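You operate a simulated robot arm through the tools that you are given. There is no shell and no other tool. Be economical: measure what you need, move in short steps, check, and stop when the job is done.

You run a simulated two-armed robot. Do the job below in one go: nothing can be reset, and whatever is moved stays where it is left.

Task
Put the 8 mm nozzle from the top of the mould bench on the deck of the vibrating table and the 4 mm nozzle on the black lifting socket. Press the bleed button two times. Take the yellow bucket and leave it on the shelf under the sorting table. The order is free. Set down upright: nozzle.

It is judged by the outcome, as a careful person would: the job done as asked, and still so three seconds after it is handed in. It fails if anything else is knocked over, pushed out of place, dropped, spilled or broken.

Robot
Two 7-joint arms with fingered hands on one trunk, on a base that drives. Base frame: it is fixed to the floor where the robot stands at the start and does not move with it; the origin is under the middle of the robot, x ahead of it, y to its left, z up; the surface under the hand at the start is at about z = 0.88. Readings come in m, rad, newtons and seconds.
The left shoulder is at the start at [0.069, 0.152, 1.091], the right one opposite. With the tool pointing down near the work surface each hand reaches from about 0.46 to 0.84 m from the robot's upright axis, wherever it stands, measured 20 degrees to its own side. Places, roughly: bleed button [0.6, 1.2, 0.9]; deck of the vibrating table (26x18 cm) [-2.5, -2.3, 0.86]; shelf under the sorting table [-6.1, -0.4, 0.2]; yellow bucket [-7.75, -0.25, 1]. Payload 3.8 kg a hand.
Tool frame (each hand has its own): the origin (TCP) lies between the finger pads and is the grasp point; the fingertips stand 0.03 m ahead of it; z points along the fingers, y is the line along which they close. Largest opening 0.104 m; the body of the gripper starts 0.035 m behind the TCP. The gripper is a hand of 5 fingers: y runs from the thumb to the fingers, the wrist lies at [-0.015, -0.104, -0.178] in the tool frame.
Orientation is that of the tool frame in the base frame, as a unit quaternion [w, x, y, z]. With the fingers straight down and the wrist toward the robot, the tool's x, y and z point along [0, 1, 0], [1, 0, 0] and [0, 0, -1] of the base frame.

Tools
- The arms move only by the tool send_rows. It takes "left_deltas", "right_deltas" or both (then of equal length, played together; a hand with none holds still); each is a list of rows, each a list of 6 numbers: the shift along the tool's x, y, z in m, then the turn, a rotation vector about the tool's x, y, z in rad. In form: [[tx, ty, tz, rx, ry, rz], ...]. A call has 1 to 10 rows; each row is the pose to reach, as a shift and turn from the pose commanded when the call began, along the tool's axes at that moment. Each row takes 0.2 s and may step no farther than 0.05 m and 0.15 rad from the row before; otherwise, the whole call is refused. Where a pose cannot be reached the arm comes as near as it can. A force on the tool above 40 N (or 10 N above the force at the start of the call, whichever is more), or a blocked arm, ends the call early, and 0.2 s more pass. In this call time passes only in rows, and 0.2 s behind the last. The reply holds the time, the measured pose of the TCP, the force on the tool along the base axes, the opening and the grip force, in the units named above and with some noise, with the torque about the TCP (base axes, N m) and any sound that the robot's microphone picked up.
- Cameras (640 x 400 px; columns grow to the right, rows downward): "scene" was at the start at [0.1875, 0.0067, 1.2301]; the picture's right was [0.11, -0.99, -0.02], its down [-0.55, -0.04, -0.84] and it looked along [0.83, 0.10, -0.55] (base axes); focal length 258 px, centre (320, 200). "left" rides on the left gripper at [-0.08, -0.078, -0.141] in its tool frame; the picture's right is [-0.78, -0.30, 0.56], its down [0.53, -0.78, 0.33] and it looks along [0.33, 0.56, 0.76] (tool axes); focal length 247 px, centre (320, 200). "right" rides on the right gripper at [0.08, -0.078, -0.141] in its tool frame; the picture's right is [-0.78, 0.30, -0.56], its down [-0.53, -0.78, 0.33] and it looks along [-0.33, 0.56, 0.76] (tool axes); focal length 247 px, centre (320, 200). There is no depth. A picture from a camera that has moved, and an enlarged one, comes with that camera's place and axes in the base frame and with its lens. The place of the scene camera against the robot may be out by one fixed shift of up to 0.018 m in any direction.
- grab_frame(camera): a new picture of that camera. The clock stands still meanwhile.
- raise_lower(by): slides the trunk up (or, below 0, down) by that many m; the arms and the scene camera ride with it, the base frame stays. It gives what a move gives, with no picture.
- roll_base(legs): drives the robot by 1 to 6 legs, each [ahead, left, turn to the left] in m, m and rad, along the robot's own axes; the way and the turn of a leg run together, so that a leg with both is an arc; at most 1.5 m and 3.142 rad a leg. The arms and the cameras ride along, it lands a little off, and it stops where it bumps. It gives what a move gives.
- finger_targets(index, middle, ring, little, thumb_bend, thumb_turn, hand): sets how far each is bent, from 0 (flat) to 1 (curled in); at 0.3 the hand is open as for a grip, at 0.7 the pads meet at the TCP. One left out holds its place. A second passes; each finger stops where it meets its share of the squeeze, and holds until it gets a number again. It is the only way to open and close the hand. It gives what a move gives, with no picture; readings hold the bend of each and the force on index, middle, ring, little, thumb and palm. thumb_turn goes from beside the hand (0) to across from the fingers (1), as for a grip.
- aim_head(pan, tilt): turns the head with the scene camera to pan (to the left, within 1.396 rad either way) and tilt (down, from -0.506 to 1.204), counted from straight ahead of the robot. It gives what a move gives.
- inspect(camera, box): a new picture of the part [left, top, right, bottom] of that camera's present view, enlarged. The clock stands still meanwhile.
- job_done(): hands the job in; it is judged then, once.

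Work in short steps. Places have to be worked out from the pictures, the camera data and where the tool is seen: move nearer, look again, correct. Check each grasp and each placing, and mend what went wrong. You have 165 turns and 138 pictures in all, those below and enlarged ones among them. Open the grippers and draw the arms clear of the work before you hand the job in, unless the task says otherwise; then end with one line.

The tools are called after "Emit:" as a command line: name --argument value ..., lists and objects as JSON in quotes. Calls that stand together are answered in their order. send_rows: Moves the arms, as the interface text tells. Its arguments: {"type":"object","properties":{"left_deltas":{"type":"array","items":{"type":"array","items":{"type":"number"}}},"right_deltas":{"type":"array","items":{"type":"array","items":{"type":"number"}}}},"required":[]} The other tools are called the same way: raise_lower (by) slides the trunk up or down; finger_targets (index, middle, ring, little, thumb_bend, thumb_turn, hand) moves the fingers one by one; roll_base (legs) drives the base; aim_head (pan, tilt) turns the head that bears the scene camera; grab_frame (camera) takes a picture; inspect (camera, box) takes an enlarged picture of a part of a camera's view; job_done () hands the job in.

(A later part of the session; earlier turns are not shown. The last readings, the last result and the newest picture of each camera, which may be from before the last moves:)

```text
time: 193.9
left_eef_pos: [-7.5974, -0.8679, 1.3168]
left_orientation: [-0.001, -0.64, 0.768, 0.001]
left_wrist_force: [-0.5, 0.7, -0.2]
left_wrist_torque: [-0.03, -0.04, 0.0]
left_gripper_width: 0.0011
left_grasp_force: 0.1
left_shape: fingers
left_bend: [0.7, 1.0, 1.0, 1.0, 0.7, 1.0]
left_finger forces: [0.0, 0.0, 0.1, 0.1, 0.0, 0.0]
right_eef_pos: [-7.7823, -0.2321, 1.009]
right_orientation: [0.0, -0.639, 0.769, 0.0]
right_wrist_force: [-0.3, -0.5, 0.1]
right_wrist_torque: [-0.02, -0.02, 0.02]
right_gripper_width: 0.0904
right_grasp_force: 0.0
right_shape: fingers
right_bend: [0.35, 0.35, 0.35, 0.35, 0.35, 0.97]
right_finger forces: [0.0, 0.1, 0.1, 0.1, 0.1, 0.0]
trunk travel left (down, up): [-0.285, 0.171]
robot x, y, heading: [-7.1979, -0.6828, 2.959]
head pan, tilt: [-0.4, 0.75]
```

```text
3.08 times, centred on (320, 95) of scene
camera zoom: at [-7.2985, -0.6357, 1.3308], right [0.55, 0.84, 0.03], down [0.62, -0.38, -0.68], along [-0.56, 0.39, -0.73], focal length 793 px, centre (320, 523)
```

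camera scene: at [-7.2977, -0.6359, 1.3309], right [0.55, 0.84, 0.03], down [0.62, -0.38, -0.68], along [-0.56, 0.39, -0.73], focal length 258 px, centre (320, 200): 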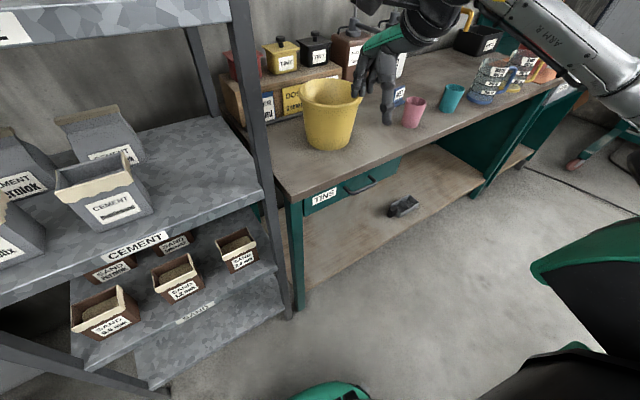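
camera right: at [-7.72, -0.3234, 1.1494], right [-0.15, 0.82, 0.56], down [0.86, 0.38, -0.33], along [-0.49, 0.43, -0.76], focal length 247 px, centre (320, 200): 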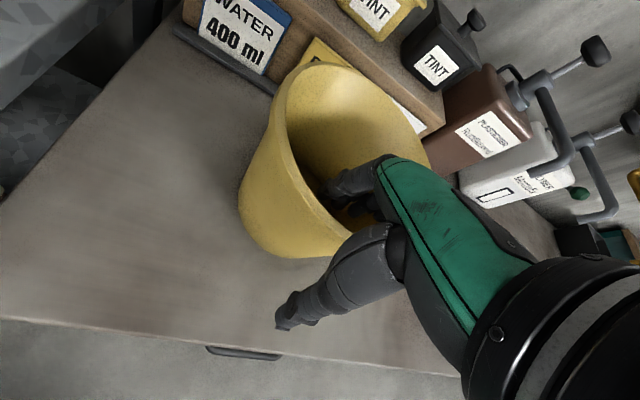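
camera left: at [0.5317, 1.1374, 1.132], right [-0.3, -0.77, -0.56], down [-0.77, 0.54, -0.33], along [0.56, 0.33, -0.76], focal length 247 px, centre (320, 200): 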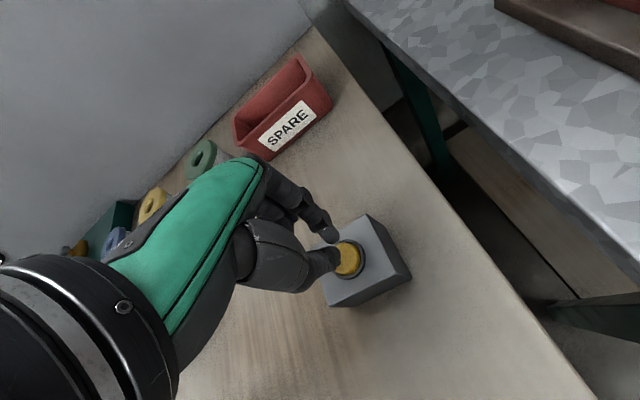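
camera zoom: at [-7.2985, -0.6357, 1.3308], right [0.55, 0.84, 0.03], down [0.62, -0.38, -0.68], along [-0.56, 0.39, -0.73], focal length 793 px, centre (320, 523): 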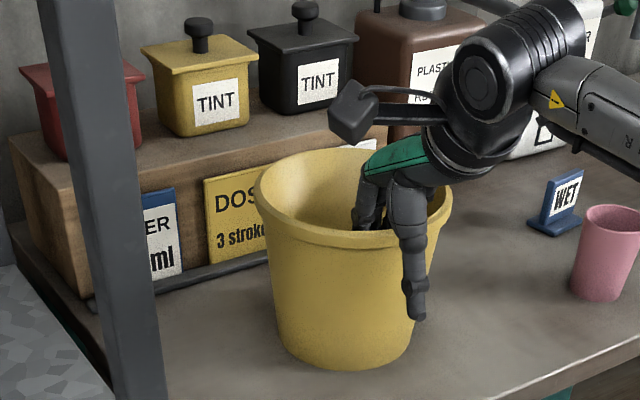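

Thumb is outside, fingers inside. I close on the wall.

Emit:
finger_targets --hand "right" --index 0.8 --middle 0.8 --ring 0.75 --little 0.7 --thumb_bend 0.8

Emit:
inspect --camera "scene" --box '[240, 30, 400, 160]'

```text
time: 194.9
left_eef_pos: [-7.5965, -0.8685, 1.3176]
left_orientation: [-0.001, -0.64, 0.768, 0.001]
left_wrist_force: [0.6, -0.2, -0.1]
left_wrist_torque: [-0.02, -0.02, -0.05]
left_gripper_width: 0.0013
left_grasp_force: 0.1
left_shape: fingers
left_bend: [0.7, 1.0, 1.0, 1.0, 0.7, 1.0]
left_finger forces: [0.1, 0.0, 0.1, 0.1, 0.0, 0.0]
right_eef_pos: [-7.7828, -0.2321, 1.0096]
right_orientation: [0.0, -0.639, 0.769, 0.0]
right_wrist_force: [-0.2, 0.1, -1.5]
right_wrist_torque: [-0.01, -0.05, -0.02]
right_gripper_width: 0.0003
right_grasp_force: 16.5
right_shape: fingers
right_bend: [0.78, 0.8, 0.75, 0.7, 0.72, 0.92]
right_finger forces: [16.9, 1.8, 0.0, 0.1, 14.8, 0.0]
trunk travel left (down, up): [-0.285, 0.171]
robot x, y, heading: [-7.1947, -0.6832, 2.962]
head pan, tilt: [-0.4, 0.75]
```

```text
3.08 times, centred on (320, 95) of scene
camera zoom: at [-7.2985, -0.6357, 1.3308], right [0.55, 0.84, 0.03], down [0.62, -0.38, -0.68], along [-0.56, 0.39, -0.73], focal length 793 px, centre (320, 523)
```

zoom: 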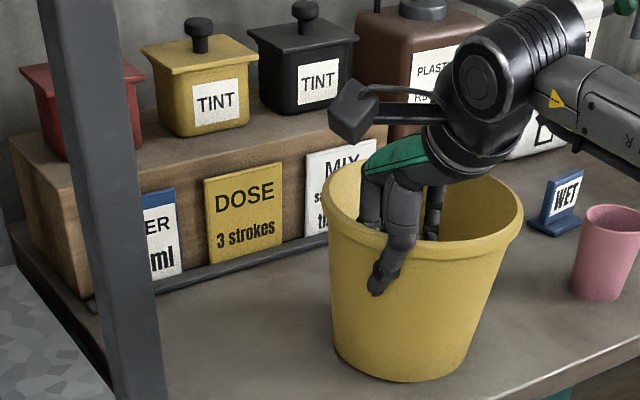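

The bucket slid a few centimetres while closing but the wall is held (index/thumb ≈ 16 N). I lift it 4 cm as a test.

Emit:
send_rows --right_deltas '[[0, 0, -0.01, 0, 0, 0], [0, 0, -0.025, 0, 0, 0], [0, 0, -0.04, 0, 0, 0]]'

Emit:
inspect --camera "scene" --box '[240, 20, 400, 150]'

```text
time: 195.8
left_eef_pos: [-7.5988, -0.8679, 1.3173]
left_orientation: [-0.001, -0.64, 0.768, 0.0]
left_wrist_force: [0.1, -0.7, -0.5]
left_wrist_torque: [0.0, 0.02, -0.04]
left_gripper_width: 0.001
left_grasp_force: 0.0
left_shape: fingers
left_bend: [0.7, 1.0, 1.0, 1.0, 0.7, 1.0]
left_finger forces: [0.1, 0.1, 0.0, 0.0, 0.0, 0.0]
right_eef_pos: [-7.7804, -0.2318, 1.0492]
right_orientation: [0.0, -0.641, 0.768, -0.001]
right_wrist_force: [0.5, -1.1, -2.0]
right_wrist_torque: [-0.08, -0.06, 0.0]
right_gripper_width: 0.0001
right_grasp_force: 15.7
right_shape: fingers
right_bend: [0.78, 0.8, 0.75, 0.7, 0.73, 0.92]
right_finger forces: [15.0, 1.5, 0.0, 0.0, 14.5, 0.0]
trunk travel left (down, up): [-0.285, 0.171]
robot x, y, heading: [-7.1958, -0.6819, 2.959]
head pan, tilt: [-0.4, 0.75]
```

```text
3.08 times, centred on (320, 85) of scene
camera zoom: at [-7.2984, -0.6357, 1.3308], right [0.55, 0.84, 0.03], down [0.62, -0.38, -0.68], along [-0.56, 0.39, -0.73], focal length 793 px, centre (320, 554)
```

zoom: 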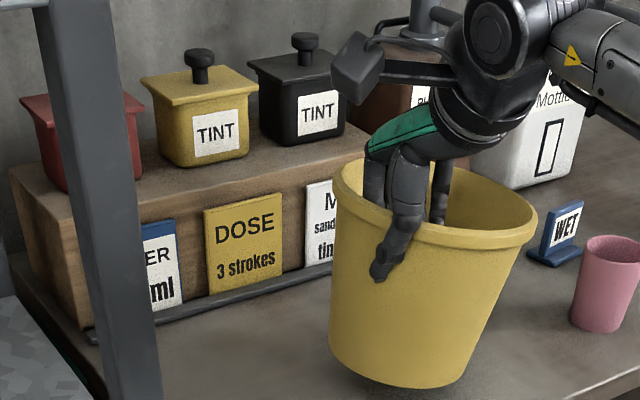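

It is lifted, slightly tilted. I tighten the pinch a little more and look again.

Emit:
finger_targets --hand "right" --index 0.9 --middle 0.95 --thumb_bend 0.9

Emit:
inspect --camera "scene" --box '[240, 20, 400, 150]'

```text
time: 196.8
left_eef_pos: [-7.5984, -0.8678, 1.3169]
left_orientation: [0.0, -0.64, 0.768, 0.0]
left_wrist_force: [-0.5, -0.4, 0.5]
left_wrist_torque: [0.01, -0.02, 0.0]
left_gripper_width: 0.0012
left_grasp_force: 0.0
left_shape: fingers
left_bend: [0.7, 1.0, 1.0, 1.0, 0.7, 1.0]
left_finger forces: [0.1, 0.0, 0.1, 0.0, 0.1, 0.0]
right_eef_pos: [-7.7824, -0.2308, 1.0488]
right_orientation: [-0.001, -0.64, 0.769, 0.0]
right_wrist_force: [0.1, -0.6, -1.8]
right_wrist_torque: [-0.1, -0.05, -0.02]
right_gripper_width: 0.0012
right_grasp_force: 25.5
right_shape: fingers
right_bend: [0.8, 0.95, 0.75, 0.7, 0.79, 0.9]
right_finger forces: [25.2, 2.0, 0.1, 0.0, 24.0, 0.0]
trunk travel left (down, up): [-0.285, 0.171]
robot x, y, heading: [-7.1983, -0.685, 2.959]
head pan, tilt: [-0.4, 0.75]
```

```text
3.08 times, centred on (320, 85) of scene
camera zoom: at [-7.2986, -0.6356, 1.3308], right [0.55, 0.84, 0.03], down [0.62, -0.38, -0.68], along [-0.56, 0.39, -0.73], focal length 793 px, centre (320, 554)
```

zoom: 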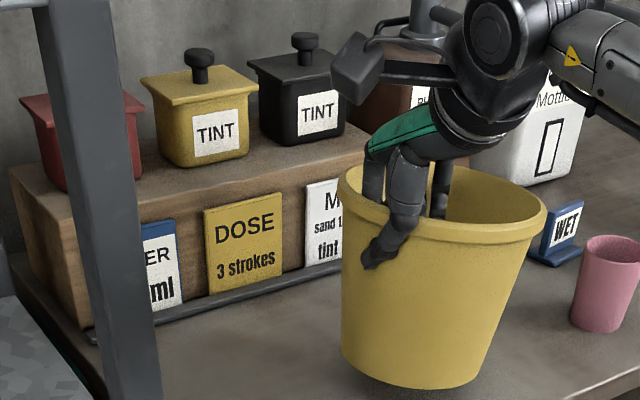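

The hold is firm (25 N). I lift the bucket clear of the bench, draw it toward the robot, and raise the trunk.

Emit:
send_rows --right_deltas '[[0, 0, -0.04, 0, 0, 0], [0, 0, -0.08, 0, 0, 0], [0, 0, -0.12, 0, 0, 0], [0, -0.04, -0.14, 0, 0, 0], [0, -0.085, -0.14, 0, 0, 0], [0, -0.13, -0.14, 0, 0, 0], [0, -0.175, -0.14, 0, 0, 0]]'

Emit:
raise_lower --by 0.1

Emit:
grab_frame --camera "scene"

```text
time: 198.3
left_eef_pos: [-7.5959, -0.8681, 1.3175]
left_orientation: [-0.003, -0.64, 0.769, 0.0]
left_wrist_force: [0.5, 0.2, 0.6]
left_wrist_torque: [0.0, 0.04, 0.03]
left_gripper_width: 0.0014
left_grasp_force: 0.0
left_shape: fingers
left_bend: [0.7, 1.0, 1.0, 1.0, 0.7, 1.0]
left_finger forces: [0.0, 0.1, 0.0, 0.0, 0.0, 0.0]
right_eef_pos: [-7.6086, -0.2644, 1.189]
right_orientation: [-0.001, -0.64, 0.769, 0.001]
right_wrist_force: [1.3, 0.4, -2.1]
right_wrist_torque: [-0.14, 0.01, 0.02]
right_gripper_width: 0.0017
right_grasp_force: 25.6
right_shape: fingers
right_bend: [0.81, 0.95, 0.75, 0.7, 0.79, 0.9]
right_finger forces: [25.1, 2.2, 0.1, 0.0, 24.2, 0.1]
trunk travel left (down, up): [-0.285, 0.171]
robot x, y, heading: [-7.1968, -0.6873, 2.962]
head pan, tilt: [-0.4, 0.75]
```

```text
time: 199.7
left_eef_pos: [-7.5974, -0.8677, 1.4179]
left_orientation: [-0.001, -0.64, 0.768, 0.0]
left_wrist_force: [-0.1, -0.1, -0.5]
left_wrist_torque: [0.01, 0.01, -0.02]
left_gripper_width: 0.001
left_grasp_force: 0.2
left_shape: fingers
left_bend: [0.7, 1.0, 1.0, 1.0, 0.7, 1.0]
left_finger forces: [0.1, 0.0, 0.1, 0.0, 0.1, 0.1]
right_eef_pos: [-7.6103, -0.2631, 1.2891]
right_orientation: [0.0, -0.64, 0.769, 0.0]
right_wrist_force: [0.4, 0.2, -2.1]
right_wrist_torque: [-0.12, -0.07, 0.01]
right_gripper_width: 0.002
right_grasp_force: 26.1
right_shape: fingers
right_bend: [0.81, 0.95, 0.75, 0.7, 0.79, 0.9]
right_finger forces: [25.2, 2.3, 0.0, 0.0, 24.3, 0.1]
trunk travel left (down, up): [-0.385, 0.071]
robot x, y, heading: [-7.198, -0.6841, 2.969]
head pan, tilt: [-0.4, 0.75]
```

```text
29 pictures are left
camera scene: at [-7.2715, -0.6405, 1.4396], right [0.55, 0.84, 0.01], down [0.58, -0.38, -0.72], along [-0.6, 0.4, -0.69], focal length 258 px, centre (320, 200)
```

scene: 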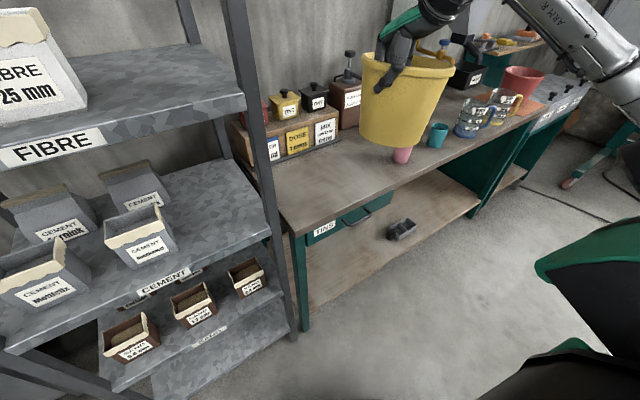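

Nothing else moved. I reverse out the way I came: back, sideways south, then east, and turn north toward the sorting table with the bucket held high.

Emit:
roll_base --legs '[[-0.13, 0, 0], [-0.115, 0.63, 0], [-0.3, 0, 0], [0, 0, 0.17], [-0.35, 0, 0]]'

Emit:
roll_base --legs '[[0, 0, -1.56]]'

Emit:
aim_head --pan -0.35 --tilt 0.75

Emit:
grab_frame --camera "scene"

```text
time: 208.3
left_eef_pos: [-6.7868, -1.6456, 1.4153]
left_orientation: [-0.001, -0.704, 0.71, 0.0]
left_wrist_force: [0.4, -0.3, 0.3]
left_wrist_torque: [-0.01, 0.01, 0.0]
left_gripper_width: 0.001
left_grasp_force: 0.1
left_shape: fingers
left_bend: [0.7, 1.0, 1.0, 1.0, 0.7, 1.0]
left_finger forces: [0.1, 0.0, 0.0, 0.0, 0.0, 0.0]
right_eef_pos: [-6.9032, -1.0515, 1.2874]
right_orientation: [0.0, -0.704, 0.71, -0.001]
right_wrist_force: [0.2, 0.4, -1.0]
right_wrist_torque: [-0.12, -0.05, -0.02]
right_gripper_width: 0.002
right_grasp_force: 26.3
right_shape: fingers
right_bend: [0.81, 0.95, 0.75, 0.7, 0.79, 0.9]
right_finger forces: [25.0, 2.4, 0.0, 0.0, 24.5, 0.1]
trunk travel left (down, up): [-0.385, 0.071]
robot x, y, heading: [-6.417, -1.3966, 3.137]
head pan, tilt: [-0.4, 0.75]
```

```text
time: 212.5
left_eef_pos: [-6.6722, -1.0341, 1.4157]
left_orientation: [0.0, 0.006, 1.0, 0.0]
left_wrist_force: [0.2, 0.1, 0.1]
left_wrist_torque: [-0.02, -0.01, -0.01]
left_gripper_width: 0.0011
left_grasp_force: 0.1
left_shape: fingers
left_bend: [0.7, 1.0, 1.0, 1.0, 0.7, 1.0]
left_finger forces: [0.0, 0.0, 0.0, 0.0, 0.0, 0.0]
right_eef_pos: [-6.079, -0.9182, 1.2891]
right_orientation: [0.0, 0.004, 1.0, 0.0]
right_wrist_force: [0.4, 0.5, -2.8]
right_wrist_torque: [-0.04, 0.11, -0.02]
right_gripper_width: 0.0016
right_grasp_force: 23.7
right_shape: fingers
right_bend: [0.81, 0.95, 0.75, 0.7, 0.8, 0.9]
right_finger forces: [23.1, 2.2, 0.0, 0.0, 21.6, 0.0]
trunk travel left (down, up): [-0.385, 0.071]
robot x, y, heading: [-6.4237, -1.3975, 1.564]
head pan, tilt: [-0.4, 0.75]
```

```text
time: 213.2
left_eef_pos: [-6.6728, -1.0342, 1.4165]
left_orientation: [-0.001, 0.006, 1.0, 0.001]
left_wrist_force: [-0.7, 0.3, -0.4]
left_wrist_torque: [0.02, -0.03, 0.02]
left_gripper_width: 0.0011
left_grasp_force: 0.0
left_shape: fingers
left_bend: [0.7, 1.0, 1.0, 1.0, 0.7, 1.0]
left_finger forces: [0.0, 0.1, 0.0, 0.0, 0.1, 0.1]
right_eef_pos: [-6.078, -0.9188, 1.2898]
right_orientation: [-0.001, 0.005, 1.0, 0.0]
right_wrist_force: [-0.7, 0.2, -1.9]
right_wrist_torque: [-0.09, 0.11, 0.0]
right_gripper_width: 0.0021
right_grasp_force: 23.1
right_shape: fingers
right_bend: [0.81, 0.95, 0.75, 0.7, 0.8, 0.9]
right_finger forces: [23.3, 2.3, 0.0, 0.0, 21.7, 0.1]
trunk travel left (down, up): [-0.385, 0.071]
robot x, y, heading: [-6.4203, -1.4006, 1.562]
head pan, tilt: [-0.351, 0.75]
```

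```text
28 pictures are left
camera scene: at [-6.3908, -1.3159, 1.4394], right [0.94, -0.35, 0.01], down [-0.24, -0.65, -0.72], along [0.26, 0.67, -0.69], focal length 258 px, centre (320, 200)
```

scene: 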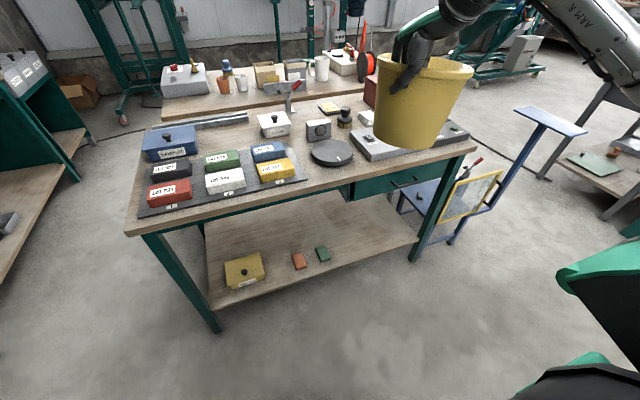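

The shelf's front edge is at y ≈ -0.62, free space at x -6.0…-5.55 beyond the small blocks. The bucket centre hangs about 7 cm right and 3 cm ahead of the TCP. I shift right 0.19 m, lower the trunk, then the arm in front of the table.

Emit:
roll_base --legs '[[0, -0.19, 0]]'

Emit:
raise_lower --by -0.38

Emit:
send_rows --right_deltas '[[0, 0, 0.045, 0, 0, 0], [0, 0, 0.09, 0, 0, 0], [0, 0, 0.135, 0, 0, 0], [0, 0, 0.18, 0, 0, 0], [0, 0, 0.225, 0, 0, 0], [0, 0, 0.27, 0, 0, 0], [0, 0, 0.315, 0, 0, 0], [0, 0, 0.36, 0, 0, 0], [0, 0, 0.405, 0, 0, 0], [0, 0, 0.44, 0, 0, 0]]'

Emit:
grab_frame --camera "scene"

```text
time: 214.7
left_eef_pos: [-6.4884, -1.0373, 1.4163]
left_orientation: [0.001, 0.003, 1.0, 0.001]
left_wrist_force: [0.1, 0.1, -0.5]
left_wrist_torque: [-0.01, -0.02, -0.01]
left_gripper_width: 0.0008
left_grasp_force: 0.0
left_shape: fingers
left_bend: [0.7, 1.0, 1.0, 1.0, 0.7, 1.0]
left_finger forces: [0.0, 0.0, 0.0, 0.0, 0.0, 0.1]
right_eef_pos: [-5.8943, -0.9178, 1.2902]
right_orientation: [0.001, 0.003, 1.0, 0.0]
right_wrist_force: [-1.3, 0.8, -1.9]
right_wrist_torque: [-0.06, 0.08, 0.01]
right_gripper_width: 0.0016
right_grasp_force: 23.5
right_shape: fingers
right_bend: [0.81, 0.95, 0.75, 0.7, 0.8, 0.9]
right_finger forces: [23.1, 2.4, 0.1, 0.0, 21.6, 0.0]
trunk travel left (down, up): [-0.385, 0.071]
robot x, y, heading: [-6.2294, -1.3971, 1.561]
head pan, tilt: [-0.351, 0.75]
```

```text
time: 218.4
left_eef_pos: [-6.4844, -1.0064, 1.0051]
left_orientation: [0.0, 0.003, 0.999, -0.04]
left_wrist_force: [-0.4, -0.1, 0.3]
left_wrist_torque: [-0.01, -0.04, 0.0]
left_gripper_width: 0.0009
left_grasp_force: 0.0
left_shape: fingers
left_bend: [0.7, 1.0, 1.0, 1.0, 0.7, 1.0]
left_finger forces: [0.0, 0.1, 0.1, 0.1, 0.0, 0.0]
right_eef_pos: [-5.8927, -0.9199, 0.9098]
right_orientation: [0.001, 0.003, 1.0, 0.0]
right_wrist_force: [-0.6, -1.5, -1.8]
right_wrist_torque: [-0.07, 0.12, -0.01]
right_gripper_width: 0.0019
right_grasp_force: 24.4
right_shape: fingers
right_bend: [0.81, 0.95, 0.75, 0.7, 0.8, 0.9]
right_finger forces: [23.8, 2.4, 0.0, 0.1, 22.8, 0.0]
trunk travel left (down, up): [-0.005, 0.451]
robot x, y, heading: [-6.2342, -1.399, 1.556]
head pan, tilt: [-0.351, 0.75]
```

```text
time: 220.6
left_eef_pos: [-6.484, -1.0048, 1.0058]
left_orientation: [0.0, 0.005, 0.999, -0.039]
left_wrist_force: [0.6, -0.3, 0.3]
left_wrist_torque: [-0.01, -0.01, 0.01]
left_gripper_width: 0.0011
left_grasp_force: 0.0
left_shape: fingers
left_bend: [0.7, 1.0, 1.0, 1.0, 0.7, 1.0]
left_finger forces: [0.0, 0.2, 0.1, 0.0, 0.0, 0.1]
right_eef_pos: [-5.8968, -0.9175, 0.4761]
right_orientation: [-0.003, -0.003, 1.0, -0.001]
right_wrist_force: [-1.2, 0.2, -1.4]
right_wrist_torque: [-0.12, 0.11, 0.01]
right_gripper_width: 0.0021
right_grasp_force: 25.3
right_shape: fingers
right_bend: [0.81, 0.95, 0.75, 0.7, 0.8, 0.9]
right_finger forces: [24.3, 2.4, 0.0, 0.1, 24.0, 0.0]
right hand out of reach, approached as far as the arm can: row 10
trunk travel left (down, up): [-0.005, 0.451]
robot x, y, heading: [-6.2352, -1.3987, 1.565]
head pan, tilt: [-0.351, 0.75]
```

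```text
27 pictures are left
camera scene: at [-6.2011, -1.1221, 0.9488], right [0.94, -0.3, 0.17], down [-0.24, -0.92, -0.31], along [0.25, 0.25, -0.94], focal length 258 px, centre (320, 200)
```

scene: 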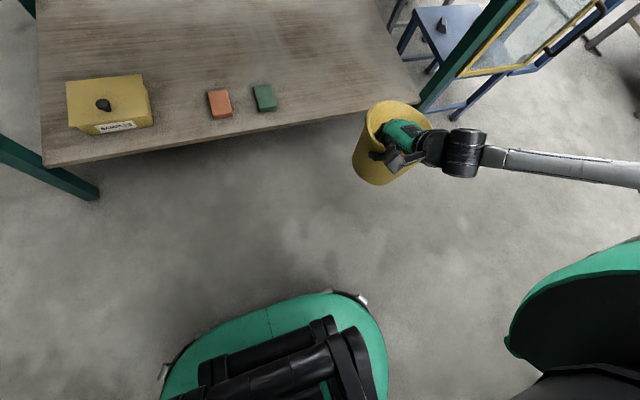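

The arm's limit at this close range is TCP z ≈ 0.48; lower reach should come with more stretch. I move forward 8 cm (still outside the table edge) and try going lower.

Emit:
send_rows --right_deltas '[[0, 0.04, 0.0, 0, 0, 0], [0, 0.08, 0.0, 0, 0, 0], [0, 0.08, 0.04, 0, 0, 0], [0, 0.08, 0.08, 0, 0, 0]]'

Emit:
grab_frame --camera "scene"

```text
time: 221.6
left_eef_pos: [-6.4847, -1.0061, 1.0044]
left_orientation: [-0.001, 0.004, 0.999, -0.039]
left_wrist_force: [0.3, -0.2, -0.1]
left_wrist_torque: [0.03, 0.06, 0.01]
left_gripper_width: 0.0007
left_grasp_force: 0.0
left_shape: fingers
left_bend: [0.7, 1.0, 1.0, 1.0, 0.7, 1.0]
left_finger forces: [0.0, 0.1, 0.0, 0.0, 0.1, 0.0]
right_eef_pos: [-5.8901, -0.8386, 0.389]
right_orientation: [0.001, 0.003, 1.0, 0.0]
right_wrist_force: [-0.3, -0.3, -1.5]
right_wrist_torque: [-0.06, 0.11, 0.02]
right_gripper_width: 0.0023
right_grasp_force: 24.6
right_shape: fingers
right_bend: [0.81, 0.95, 0.75, 0.7, 0.8, 0.9]
right_finger forces: [23.4, 2.7, 0.0, 0.0, 23.1, 0.0]
trunk travel left (down, up): [-0.005, 0.451]
robot x, y, heading: [-6.237, -1.3975, 1.567]
head pan, tilt: [-0.351, 0.75]
```

```text
26 pictures are left
camera scene: at [-6.201, -1.1218, 0.9487], right [0.94, -0.3, 0.17], down [-0.24, -0.92, -0.31], along [0.25, 0.25, -0.94], focal length 258 px, centre (320, 200)
```

scene: 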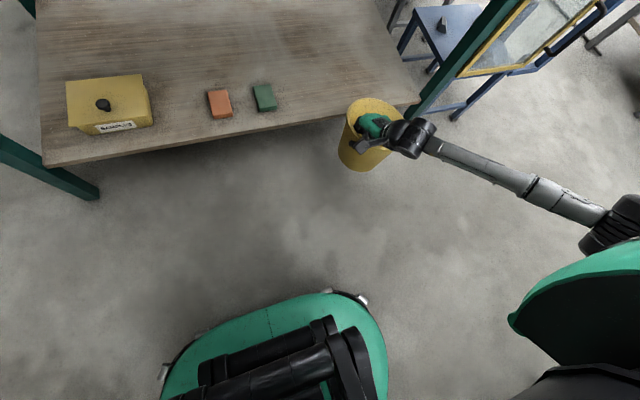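

TCP z 0.39 is reached; shelf top is at about z 0.19, so the bucket's foot is ~7 cm above it. I lower 3 cm more and drive 0.2 m ahead so the bucket goes over the shelf.

Emit:
send_rows --right_deltas '[[0, 0, 0.015, 0, 0, 0], [0, 0, 0.03, 0, 0, 0]]'

Emit:
roll_base --legs '[[0.18, 0, 0]]'

Emit:
grab_frame --camera "scene"

```text
time: 222.2
left_eef_pos: [-6.4839, -1.0066, 1.0045]
left_orientation: [0.001, 0.003, 0.999, -0.04]
left_wrist_force: [-0.7, -0.1, -0.7]
left_wrist_torque: [0.03, 0.0, 0.01]
left_gripper_width: 0.0012
left_grasp_force: 0.0
left_shape: fingers
left_bend: [0.7, 1.0, 1.0, 1.0, 0.7, 1.0]
left_finger forces: [0.0, 0.1, 0.1, 0.0, 0.0, 0.0]
right_eef_pos: [-5.8912, -0.8373, 0.3587]
right_orientation: [0.0, 0.003, 1.0, 0.0]
right_wrist_force: [1.0, -0.6, -1.6]
right_wrist_torque: [-0.04, 0.11, 0.01]
right_gripper_width: 0.0027
right_grasp_force: 24.4
right_shape: fingers
right_bend: [0.81, 0.95, 0.75, 0.7, 0.8, 0.9]
right_finger forces: [23.6, 2.6, 0.1, 0.0, 23.0, 0.0]
trunk travel left (down, up): [-0.005, 0.451]
robot x, y, heading: [-6.2363, -1.402, 1.564]
head pan, tilt: [-0.351, 0.75]
```

```text
time: 223.7
left_eef_pos: [-6.4828, -0.8278, 1.0038]
left_orientation: [-0.001, 0.003, 0.999, -0.04]
left_wrist_force: [-0.3, 0.7, -0.4]
left_wrist_torque: [0.0, 0.02, 0.0]
left_gripper_width: 0.0013
left_grasp_force: 0.1
left_shape: fingers
left_bend: [0.7, 1.0, 1.0, 1.0, 0.7, 1.0]
left_finger forces: [0.0, 0.0, 0.0, 0.0, 0.0, 0.0]
right_eef_pos: [-5.8887, -0.6585, 0.3593]
right_orientation: [0.0, 0.004, 1.0, 0.0]
right_wrist_force: [-1.2, -2.5, 2.3]
right_wrist_torque: [-0.17, -0.03, -0.18]
right_gripper_width: 0.0108
right_grasp_force: 31.7
right_shape: fingers
right_bend: [0.82, 0.95, 0.75, 0.7, 0.84, 0.87]
right_finger forces: [27.2, 2.5, 0.0, 0.1, 34.3, 0.1]
trunk travel left (down, up): [-0.005, 0.451]
robot x, y, heading: [-6.2284, -1.2193, 1.564]
head pan, tilt: [-0.351, 0.75]
```

```text
25 pictures are left
camera scene: at [-6.2, -0.9433, 0.9489], right [0.94, -0.3, 0.17], down [-0.24, -0.92, -0.31], along [0.25, 0.25, -0.94], focal length 258 px, centre (320, 200)
```

scene: 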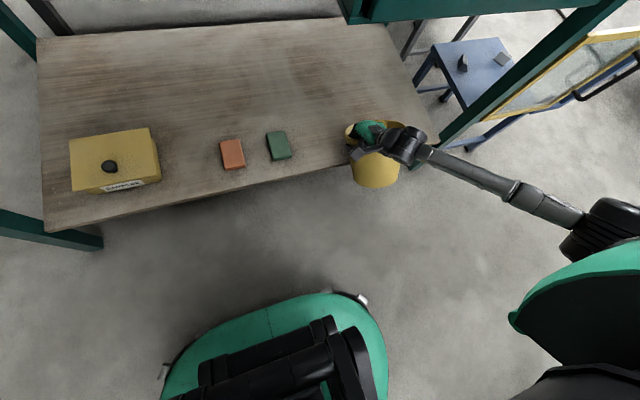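

The bucket's foot met the shelf edge and tipped in the grip. I back off at once and raise it, then look.

Emit:
roll_base --legs '[[-0.18, 0, 0]]'

Emit:
send_rows --right_deltas '[[0, 0, -0.03, 0, 0, 0], [0, 0, -0.06, 0, 0, 0]]'

Emit:
inspect --camera "scene" --box '[300, 60, 460, 200]'

Emit:
grab_frame --camera "right"

```text
time: 225.2
left_eef_pos: [-6.4842, -1.0076, 1.0062]
left_orientation: [0.0, 0.005, 0.999, -0.039]
left_wrist_force: [-0.4, -0.4, 0.4]
left_wrist_torque: [0.06, 0.01, -0.02]
left_gripper_width: 0.0011
left_grasp_force: 0.1
left_shape: fingers
left_bend: [0.7, 1.0, 1.0, 1.0, 0.7, 1.0]
left_finger forces: [0.1, 0.0, 0.0, 0.0, 0.0, 0.0]
right_eef_pos: [-5.8896, -0.8394, 0.3603]
right_orientation: [0.001, 0.004, 1.0, 0.0]
right_wrist_force: [0.0, -0.4, -1.3]
right_wrist_torque: [0.04, 0.16, -0.01]
right_gripper_width: 0.0103
right_grasp_force: 31.7
right_shape: fingers
right_bend: [0.82, 0.95, 0.75, 0.7, 0.84, 0.87]
right_finger forces: [24.1, 7.5, 0.0, 0.1, 31.7, 0.1]
trunk travel left (down, up): [-0.005, 0.451]
robot x, y, heading: [-6.2315, -1.4016, 1.561]
head pan, tilt: [-0.351, 0.75]
```

```text
time: 225.8
left_eef_pos: [-6.4839, -1.0068, 1.0062]
left_orientation: [0.0, 0.004, 0.999, -0.039]
left_wrist_force: [-1.0, 0.0, -0.3]
left_wrist_torque: [0.01, 0.02, -0.02]
left_gripper_width: 0.0012
left_grasp_force: 0.0
left_shape: fingers
left_bend: [0.7, 1.0, 1.0, 1.0, 0.7, 1.0]
left_finger forces: [0.0, 0.0, 0.1, 0.0, 0.0, 0.0]
right_eef_pos: [-5.892, -0.8378, 0.4204]
right_orientation: [0.0, 0.004, 1.0, 0.0]
right_wrist_force: [-0.6, -0.1, -1.4]
right_wrist_torque: [0.08, 0.11, -0.01]
right_gripper_width: 0.0108
right_grasp_force: 32.2
right_shape: fingers
right_bend: [0.82, 0.95, 0.75, 0.7, 0.84, 0.87]
right_finger forces: [24.1, 7.6, 0.0, 0.1, 31.8, 0.0]
trunk travel left (down, up): [-0.005, 0.451]
robot x, y, heading: [-6.2288, -1.4002, 1.558]
head pan, tilt: [-0.351, 0.75]
```

```text
2.86 times, centred on (380, 130) of scene
camera zoom: at [-6.2009, -1.123, 0.9491], right [0.94, -0.3, 0.17], down [-0.24, -0.92, -0.31], along [0.25, 0.25, -0.93], focal length 736 px, centre (149, 400)
```

zoom: 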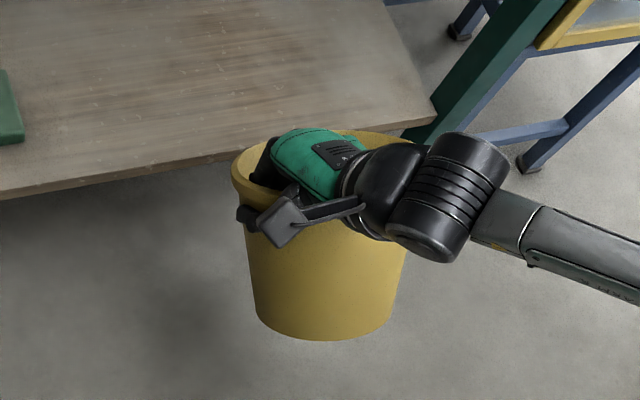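

```text
23 pictures are left
camera right: at [-5.9709, -0.9146, 0.5602], right [0.78, 0.29, 0.56], down [0.53, -0.78, -0.33], along [0.34, 0.55, -0.76], focal length 247 px, centre (320, 200)
```

right: 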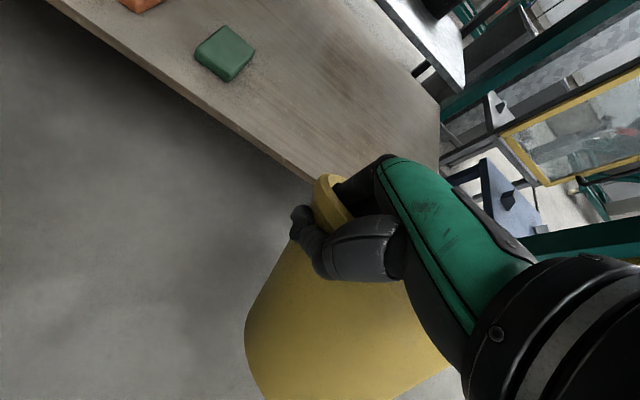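

The bucket now hangs tilted with its foot toward the robot. Tilting the hand about 0.36 rad (fingertips forward) rights it and keeps the wrist low, clear of the drawer; I do that with a small rise.

Emit:
send_rows --right_deltas '[[0, 0, -0.01, -0.12, 0, 0], [0, 0, -0.02, -0.24, 0, 0], [0, 0, -0.03, -0.36, 0, 0]]'

Emit:
grab_frame --camera "scene"

```text
time: 226.6
left_eef_pos: [-6.4837, -1.0062, 1.0049]
left_orientation: [0.0, 0.004, 0.999, -0.04]
left_wrist_force: [0.1, -0.2, -0.1]
left_wrist_torque: [0.05, -0.03, 0.02]
left_gripper_width: 0.0011
left_grasp_force: 0.0
left_shape: fingers
left_bend: [0.7, 1.0, 1.0, 1.0, 0.7, 1.0]
left_finger forces: [0.1, 0.1, 0.0, 0.1, 0.0, 0.1]
right_eef_pos: [-5.8886, -0.8393, 0.4494]
right_orientation: [0.002, 0.005, 0.984, 0.179]
right_wrist_force: [-0.4, -0.5, -1.5]
right_wrist_torque: [0.01, 0.12, 0.02]
right_gripper_width: 0.0106
right_grasp_force: 27.9
right_shape: fingers
right_bend: [0.82, 0.95, 0.75, 0.7, 0.84, 0.88]
right_finger forces: [22.0, 5.6, 0.1, 0.1, 28.6, 0.0]
trunk travel left (down, up): [-0.005, 0.451]
robot x, y, heading: [-6.2349, -1.3977, 1.559]
head pan, tilt: [-0.351, 0.75]
```

```text
22 pictures are left
camera scene: at [-6.2007, -1.123, 0.949], right [0.94, -0.31, 0.17], down [-0.24, -0.92, -0.31], along [0.25, 0.25, -0.93], focal length 258 px, centre (320, 200)
```

scene: 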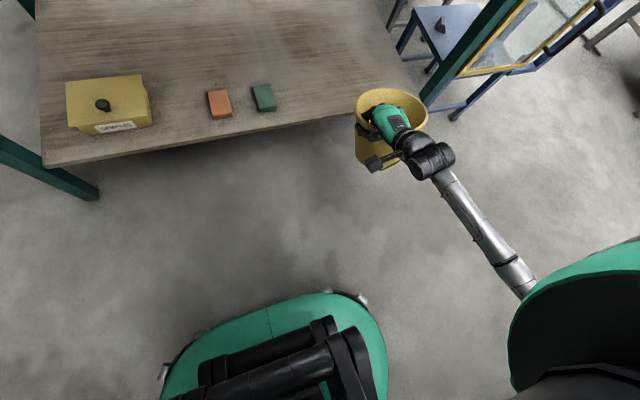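

The bucket hangs nearly upright again: rim centre about [-5.836, -0.832, 0.487], foot at ~0.34. I raise the idle left hand and drive 0.26 m ahead, then check.

Emit:
send_rows --left_deltas '[[0, 0, -0.04, 0, 0, 0], [0, -0.01, -0.08, 0, 0, 0], [0, -0.02, -0.12, 0, 0, 0]]'

Emit:
roll_base --legs '[[0.26, 0, 0]]'

Emit:
grab_frame --camera "scene"

Emit:
grab_frame --camera "right"

```text
time: 227.4
left_eef_pos: [-6.4629, -0.9646, 1.0564]
left_orientation: [0.002, 0.006, 0.999, -0.038]
left_wrist_force: [-0.5, -0.1, 0.2]
left_wrist_torque: [-0.02, 0.02, 0.01]
left_gripper_width: 0.0009
left_grasp_force: 0.1
left_shape: fingers
left_bend: [0.7, 1.0, 1.0, 1.0, 0.7, 1.0]
left_finger forces: [0.0, 0.1, 0.0, 0.0, 0.0, 0.1]
left hand out of reach, approached as far as the arm can: row 1, 2, 3
right_eef_pos: [-5.8894, -0.8387, 0.4491]
right_orientation: [0.0, 0.005, 0.984, 0.18]
right_wrist_force: [0.1, -0.3, -2.0]
right_wrist_torque: [-0.02, 0.13, -0.03]
right_gripper_width: 0.0109
right_grasp_force: 28.6
right_shape: fingers
right_bend: [0.82, 0.95, 0.75, 0.7, 0.84, 0.88]
right_finger forces: [22.0, 5.7, 0.0, 0.0, 28.7, 0.0]
trunk travel left (down, up): [-0.005, 0.451]
robot x, y, heading: [-6.2351, -1.4008, 1.565]
head pan, tilt: [-0.351, 0.75]
```

```text
time: 229.3
left_eef_pos: [-6.4616, -0.7031, 1.0544]
left_orientation: [0.003, 0.007, 0.999, -0.037]
left_wrist_force: [0.0, 0.0, -0.2]
left_wrist_torque: [-0.01, -0.01, 0.0]
left_gripper_width: 0.0012
left_grasp_force: 0.1
left_shape: fingers
left_bend: [0.7, 1.0, 1.0, 1.0, 0.7, 1.0]
left_finger forces: [0.0, 0.1, 0.0, 0.0, 0.1, 0.1]
right_eef_pos: [-5.8883, -0.5777, 0.4482]
right_orientation: [0.002, 0.005, 0.984, 0.179]
right_wrist_force: [-0.5, 0.3, -2.0]
right_wrist_torque: [0.03, 0.14, -0.02]
right_gripper_width: 0.0109
right_grasp_force: 28.1
right_shape: fingers
right_bend: [0.82, 0.95, 0.75, 0.7, 0.84, 0.88]
right_finger forces: [22.0, 5.9, 0.1, 0.0, 28.8, 0.0]
trunk travel left (down, up): [-0.005, 0.451]
robot x, y, heading: [-6.2318, -1.1361, 1.564]
head pan, tilt: [-0.351, 0.75]
```

```text
21 pictures are left
camera scene: at [-6.1983, -0.8606, 0.9487], right [0.94, -0.31, 0.17], down [-0.24, -0.92, -0.31], along [0.25, 0.25, -0.94], focal length 258 px, centre (320, 200)
```

scene: 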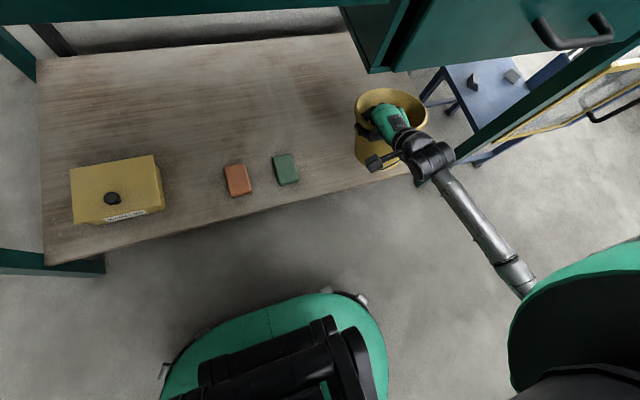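

```text
20 pictures are left
camera right: at [-5.9682, -0.6975, 0.5527], right [0.78, 0.07, 0.62], down [0.53, -0.61, -0.59], along [0.34, 0.79, -0.52], focal length 247 px, centre (320, 200)
```

right: 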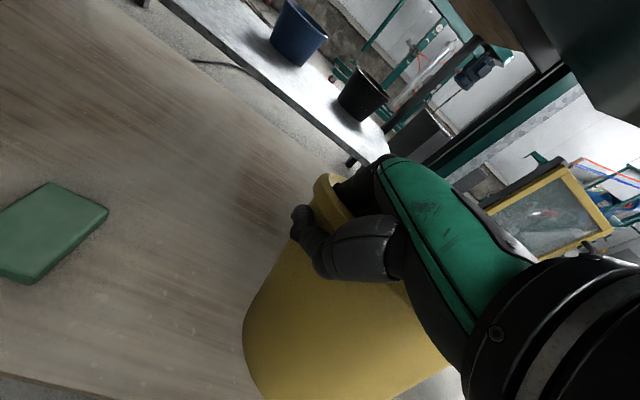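

The bucket is over the shelf's front part with the green block well to its left. I reach 9 cm further in with the arm, then lower 8 cm.

Emit:
send_rows --right_deltas '[[0, 0.042, 0.016, 0, 0, 0], [0, 0.084, 0.032, 0, 0, 0], [0, 0.074, 0.06, 0, 0, 0], [0, 0.063, 0.088, 0, 0, 0], [0, 0.056, 0.107, 0, 0, 0]]'

Emit:
grab_frame --camera "scene"

```text
time: 230.5
left_eef_pos: [-6.4613, -0.7054, 1.0572]
left_orientation: [0.004, 0.007, 0.999, -0.036]
left_wrist_force: [-0.2, -0.8, 0.7]
left_wrist_torque: [-0.01, 0.01, 0.01]
left_gripper_width: 0.001
left_grasp_force: 0.2
left_shape: fingers
left_bend: [0.7, 1.0, 1.0, 1.0, 0.7, 1.0]
left_finger forces: [0.0, 0.0, 0.1, 0.1, 0.0, 0.1]
right_eef_pos: [-5.8866, -0.4856, 0.3712]
right_orientation: [0.001, 0.003, 0.983, 0.183]
right_wrist_force: [-2.1, -2.1, 7.0]
right_wrist_torque: [0.2, -0.17, -0.02]
right_gripper_width: 0.0108
right_grasp_force: 33.1
right_shape: fingers
right_bend: [0.82, 0.95, 0.75, 0.7, 0.84, 0.87]
right_finger forces: [32.1, 0.1, 0.1, 0.0, 33.8, 0.0]
trunk travel left (down, up): [-0.005, 0.451]
robot x, y, heading: [-6.2301, -1.1399, 1.565]
head pan, tilt: [-0.351, 0.75]
```

```text
19 pictures are left
camera scene: at [-6.1993, -0.8631, 0.95], right [0.94, -0.31, 0.17], down [-0.24, -0.92, -0.31], along [0.25, 0.25, -0.93], focal length 258 px, centre (320, 200)
```

scene: 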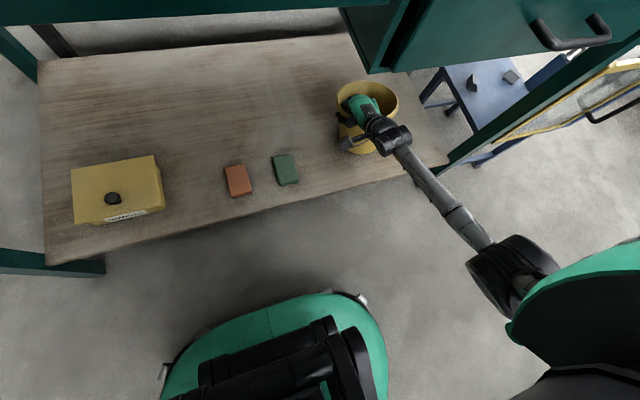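

The foot touches the shelf (7 N). I enlarge to check its attitude before releasing.

Emit:
inspect --camera "scene" --box '[310, 60, 440, 180]'

```text
3.33 times, centred on (375, 120) of scene
camera zoom: at [-6.1993, -0.8631, 0.95], right [0.94, -0.31, 0.17], down [-0.24, -0.92, -0.31], along [0.25, 0.25, -0.93], focal length 859 px, centre (137, 467)
```

zoom: 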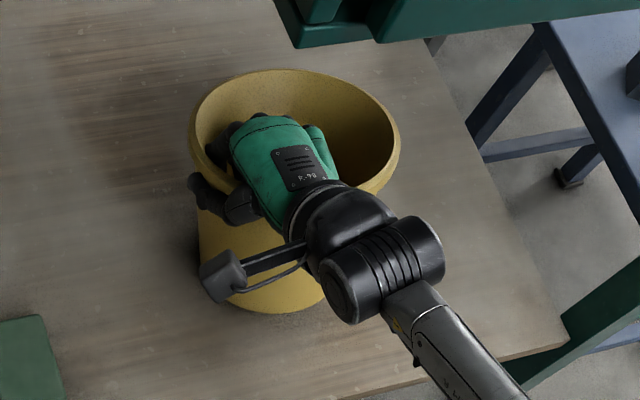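

It leans only slightly and stands about 10 cm in from the edge. I release in two stages.

Emit:
finger_targets --hand "right" --index 0.68 --middle 0.68 --ring 0.6 --little 0.6 --thumb_bend 0.68

Emit:
finger_targets --hand "right" --index 0.5 --middle 0.5 --ring 0.5 --little 0.5 --thumb_bend 0.45

Emit:
inspect --camera "scene" --box '[310, 60, 440, 180]'

```text
time: 231.5
left_eef_pos: [-6.461, -0.7039, 1.0549]
left_orientation: [0.002, 0.007, 0.999, -0.037]
left_wrist_force: [-0.5, -0.3, 0.7]
left_wrist_torque: [-0.01, 0.02, -0.03]
left_gripper_width: 0.001
left_grasp_force: 0.1
left_shape: fingers
left_bend: [0.7, 1.0, 1.0, 1.0, 0.7, 1.0]
left_finger forces: [0.1, 0.0, 0.1, 0.0, 0.0, 0.0]
right_eef_pos: [-5.887, -0.4872, 0.3682]
right_orientation: [0.0, 0.004, 0.984, 0.179]
right_wrist_force: [0.0, 0.1, 0.6]
right_wrist_torque: [-0.01, 0.03, 0.02]
right_gripper_width: 0.006
right_grasp_force: 0.1
right_shape: fingers
right_bend: [0.68, 0.68, 0.6, 0.6, 0.68, 0.97]
right_finger forces: [0.0, 0.0, 0.0, 0.1, 0.0, 0.0]
trunk travel left (down, up): [-0.005, 0.451]
robot x, y, heading: [-6.2318, -1.1376, 1.566]
head pan, tilt: [-0.351, 0.75]
```

```text
time: 232.5
left_eef_pos: [-6.461, -0.7043, 1.0552]
left_orientation: [0.002, 0.007, 0.999, -0.037]
left_wrist_force: [0.4, -0.5, 0.0]
left_wrist_torque: [0.01, -0.01, 0.01]
left_gripper_width: 0.0011
left_grasp_force: 0.1
left_shape: fingers
left_bend: [0.7, 1.0, 1.0, 1.0, 0.7, 1.0]
left_finger forces: [0.0, 0.1, 0.1, 0.0, 0.0, 0.0]
right_eef_pos: [-5.8857, -0.4868, 0.3684]
right_orientation: [0.001, 0.004, 0.984, 0.18]
right_wrist_force: [-0.9, 0.4, 1.2]
right_wrist_torque: [-0.02, 0.01, -0.01]
right_gripper_width: 0.0581
right_grasp_force: 0.1
right_shape: fingers
right_bend: [0.5, 0.5, 0.5, 0.5, 0.45, 0.97]
right_finger forces: [0.0, 0.0, 0.0, 0.0, 0.1, 0.0]
trunk travel left (down, up): [-0.005, 0.451]
robot x, y, heading: [-6.2288, -1.1371, 1.563]
head pan, tilt: [-0.351, 0.75]
```

```text
3.33 times, centred on (375, 120) of scene
camera zoom: at [-6.1984, -0.8615, 0.949], right [0.94, -0.31, 0.17], down [-0.24, -0.92, -0.31], along [0.25, 0.25, -0.93], focal length 859 px, centre (137, 467)
```

zoom: 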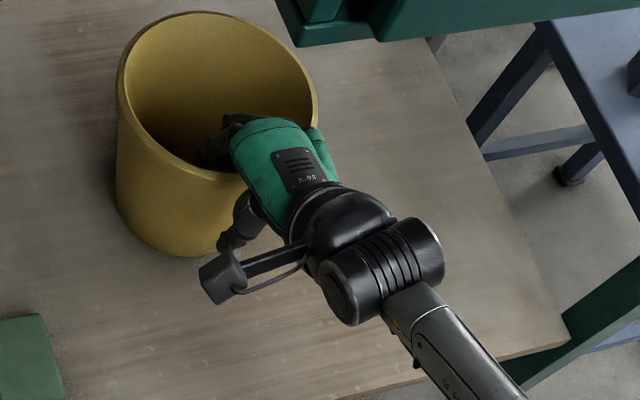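

The bucket has settled upright on the shelf, fingers free inside. I lift the hand straight up 9 cm out of it.

Emit:
send_rows --right_deltas '[[0, 0.009, -0.025, 0, 0, 0], [0, 0.02, -0.055, 0, 0, 0], [0, 0.032, -0.085, 0, 0, 0]]'

Emit:
inspect --camera "scene" --box '[290, 40, 440, 180]'

```text
time: 233.3
left_eef_pos: [-6.4601, -0.7044, 1.0552]
left_orientation: [0.003, 0.007, 0.999, -0.036]
left_wrist_force: [0.3, -0.6, 0.2]
left_wrist_torque: [-0.01, -0.01, 0.01]
left_gripper_width: 0.0009
left_grasp_force: 0.0
left_shape: fingers
left_bend: [0.7, 1.0, 1.0, 1.0, 0.7, 1.0]
left_finger forces: [0.0, 0.0, 0.0, 0.1, 0.0, 0.0]
right_eef_pos: [-5.8876, -0.4885, 0.4609]
right_orientation: [0.0, 0.004, 0.984, 0.179]
right_wrist_force: [-0.4, 0.2, -0.2]
right_wrist_torque: [0.0, -0.01, -0.01]
right_gripper_width: 0.0581
right_grasp_force: 0.0
right_shape: fingers
right_bend: [0.5, 0.5, 0.5, 0.5, 0.45, 0.97]
right_finger forces: [0.0, 0.1, 0.0, 0.0, 0.0, 0.0]
trunk travel left (down, up): [-0.005, 0.451]
robot x, y, heading: [-6.2296, -1.1337, 1.56]
head pan, tilt: [-0.351, 0.75]
```

```text
2.86 times, centred on (365, 110) of scene
camera zoom: at [-6.1985, -0.8618, 0.9492], right [0.94, -0.31, 0.17], down [-0.24, -0.92, -0.31], along [0.25, 0.25, -0.93], focal length 736 px, centre (191, 457)
```

zoom: 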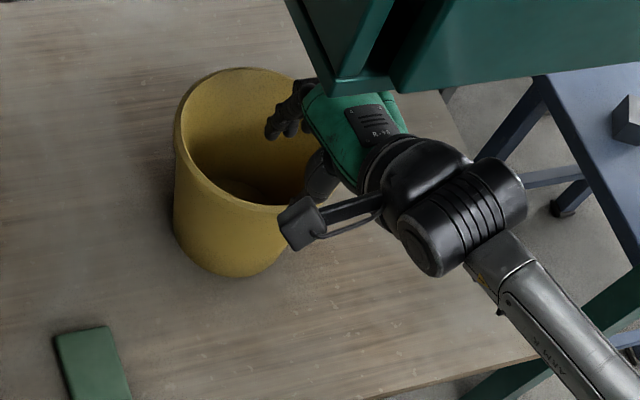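

The bucket stands upright; the hand is above the rim. I drive straight back 0.4 m and take a last look at the shelf.

Emit:
roll_base --legs '[[-0.3, 0, 0]]'

Emit:
raise_lower --by 0.25

Emit:
grab_frame --camera "scene"

```text
time: 235.3
left_eef_pos: [-6.4625, -1.0032, 1.0557]
left_orientation: [0.002, 0.008, 0.999, -0.036]
left_wrist_force: [0.5, 0.2, 0.3]
left_wrist_torque: [0.06, -0.02, -0.05]
left_gripper_width: 0.0011
left_grasp_force: 0.0
left_shape: fingers
left_bend: [0.7, 1.0, 1.0, 1.0, 0.7, 1.0]
left_finger forces: [0.0, 0.0, 0.0, 0.0, 0.0, 0.1]
right_eef_pos: [-5.8885, -0.7899, 0.4609]
right_orientation: [0.001, 0.006, 0.984, 0.179]
right_wrist_force: [0.6, -1.5, 0.2]
right_wrist_torque: [-0.01, 0.02, -0.01]
right_gripper_width: 0.0578
right_grasp_force: 0.0
right_shape: fingers
right_bend: [0.5, 0.5, 0.5, 0.5, 0.45, 0.97]
right_finger forces: [0.0, 0.0, 0.1, 0.1, 0.0, 0.1]
trunk travel left (down, up): [-0.005, 0.451]
robot x, y, heading: [-6.2346, -1.4393, 1.56]
head pan, tilt: [-0.351, 0.75]
```

```text
time: 237.9
left_eef_pos: [-6.4625, -1.0026, 1.3047]
left_orientation: [0.003, 0.009, 0.999, -0.037]
left_wrist_force: [-0.1, 0.5, 0.4]
left_wrist_torque: [0.01, 0.01, -0.01]
left_gripper_width: 0.0012
left_grasp_force: 0.0
left_shape: fingers
left_bend: [0.7, 1.0, 1.0, 1.0, 0.7, 1.0]
left_finger forces: [0.0, 0.0, 0.1, 0.0, 0.1, 0.0]
right_eef_pos: [-5.89, -0.7881, 0.7099]
right_orientation: [0.001, 0.006, 0.984, 0.179]
right_wrist_force: [0.3, 0.0, -0.2]
right_wrist_torque: [-0.01, 0.02, -0.03]
right_gripper_width: 0.0582
right_grasp_force: 0.1
right_shape: fingers
right_bend: [0.5, 0.5, 0.5, 0.5, 0.45, 0.97]
right_finger forces: [0.0, 0.1, 0.0, 0.1, 0.0, 0.0]
trunk travel left (down, up): [-0.255, 0.201]
robot x, y, heading: [-6.2337, -1.4369, 1.556]
head pan, tilt: [-0.351, 0.75]
```

```text
15 pictures are left
camera scene: at [-6.2026, -1.3173, 1.2968], right [0.93, -0.35, 0.04], down [-0.24, -0.71, -0.66], along [0.26, 0.61, -0.75], focal length 258 px, centre (320, 200)
```

scene: 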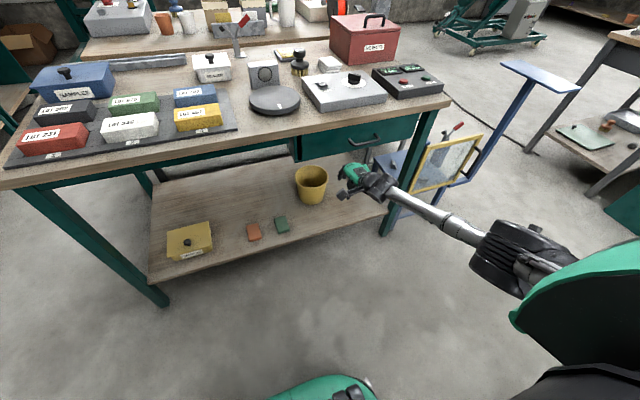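

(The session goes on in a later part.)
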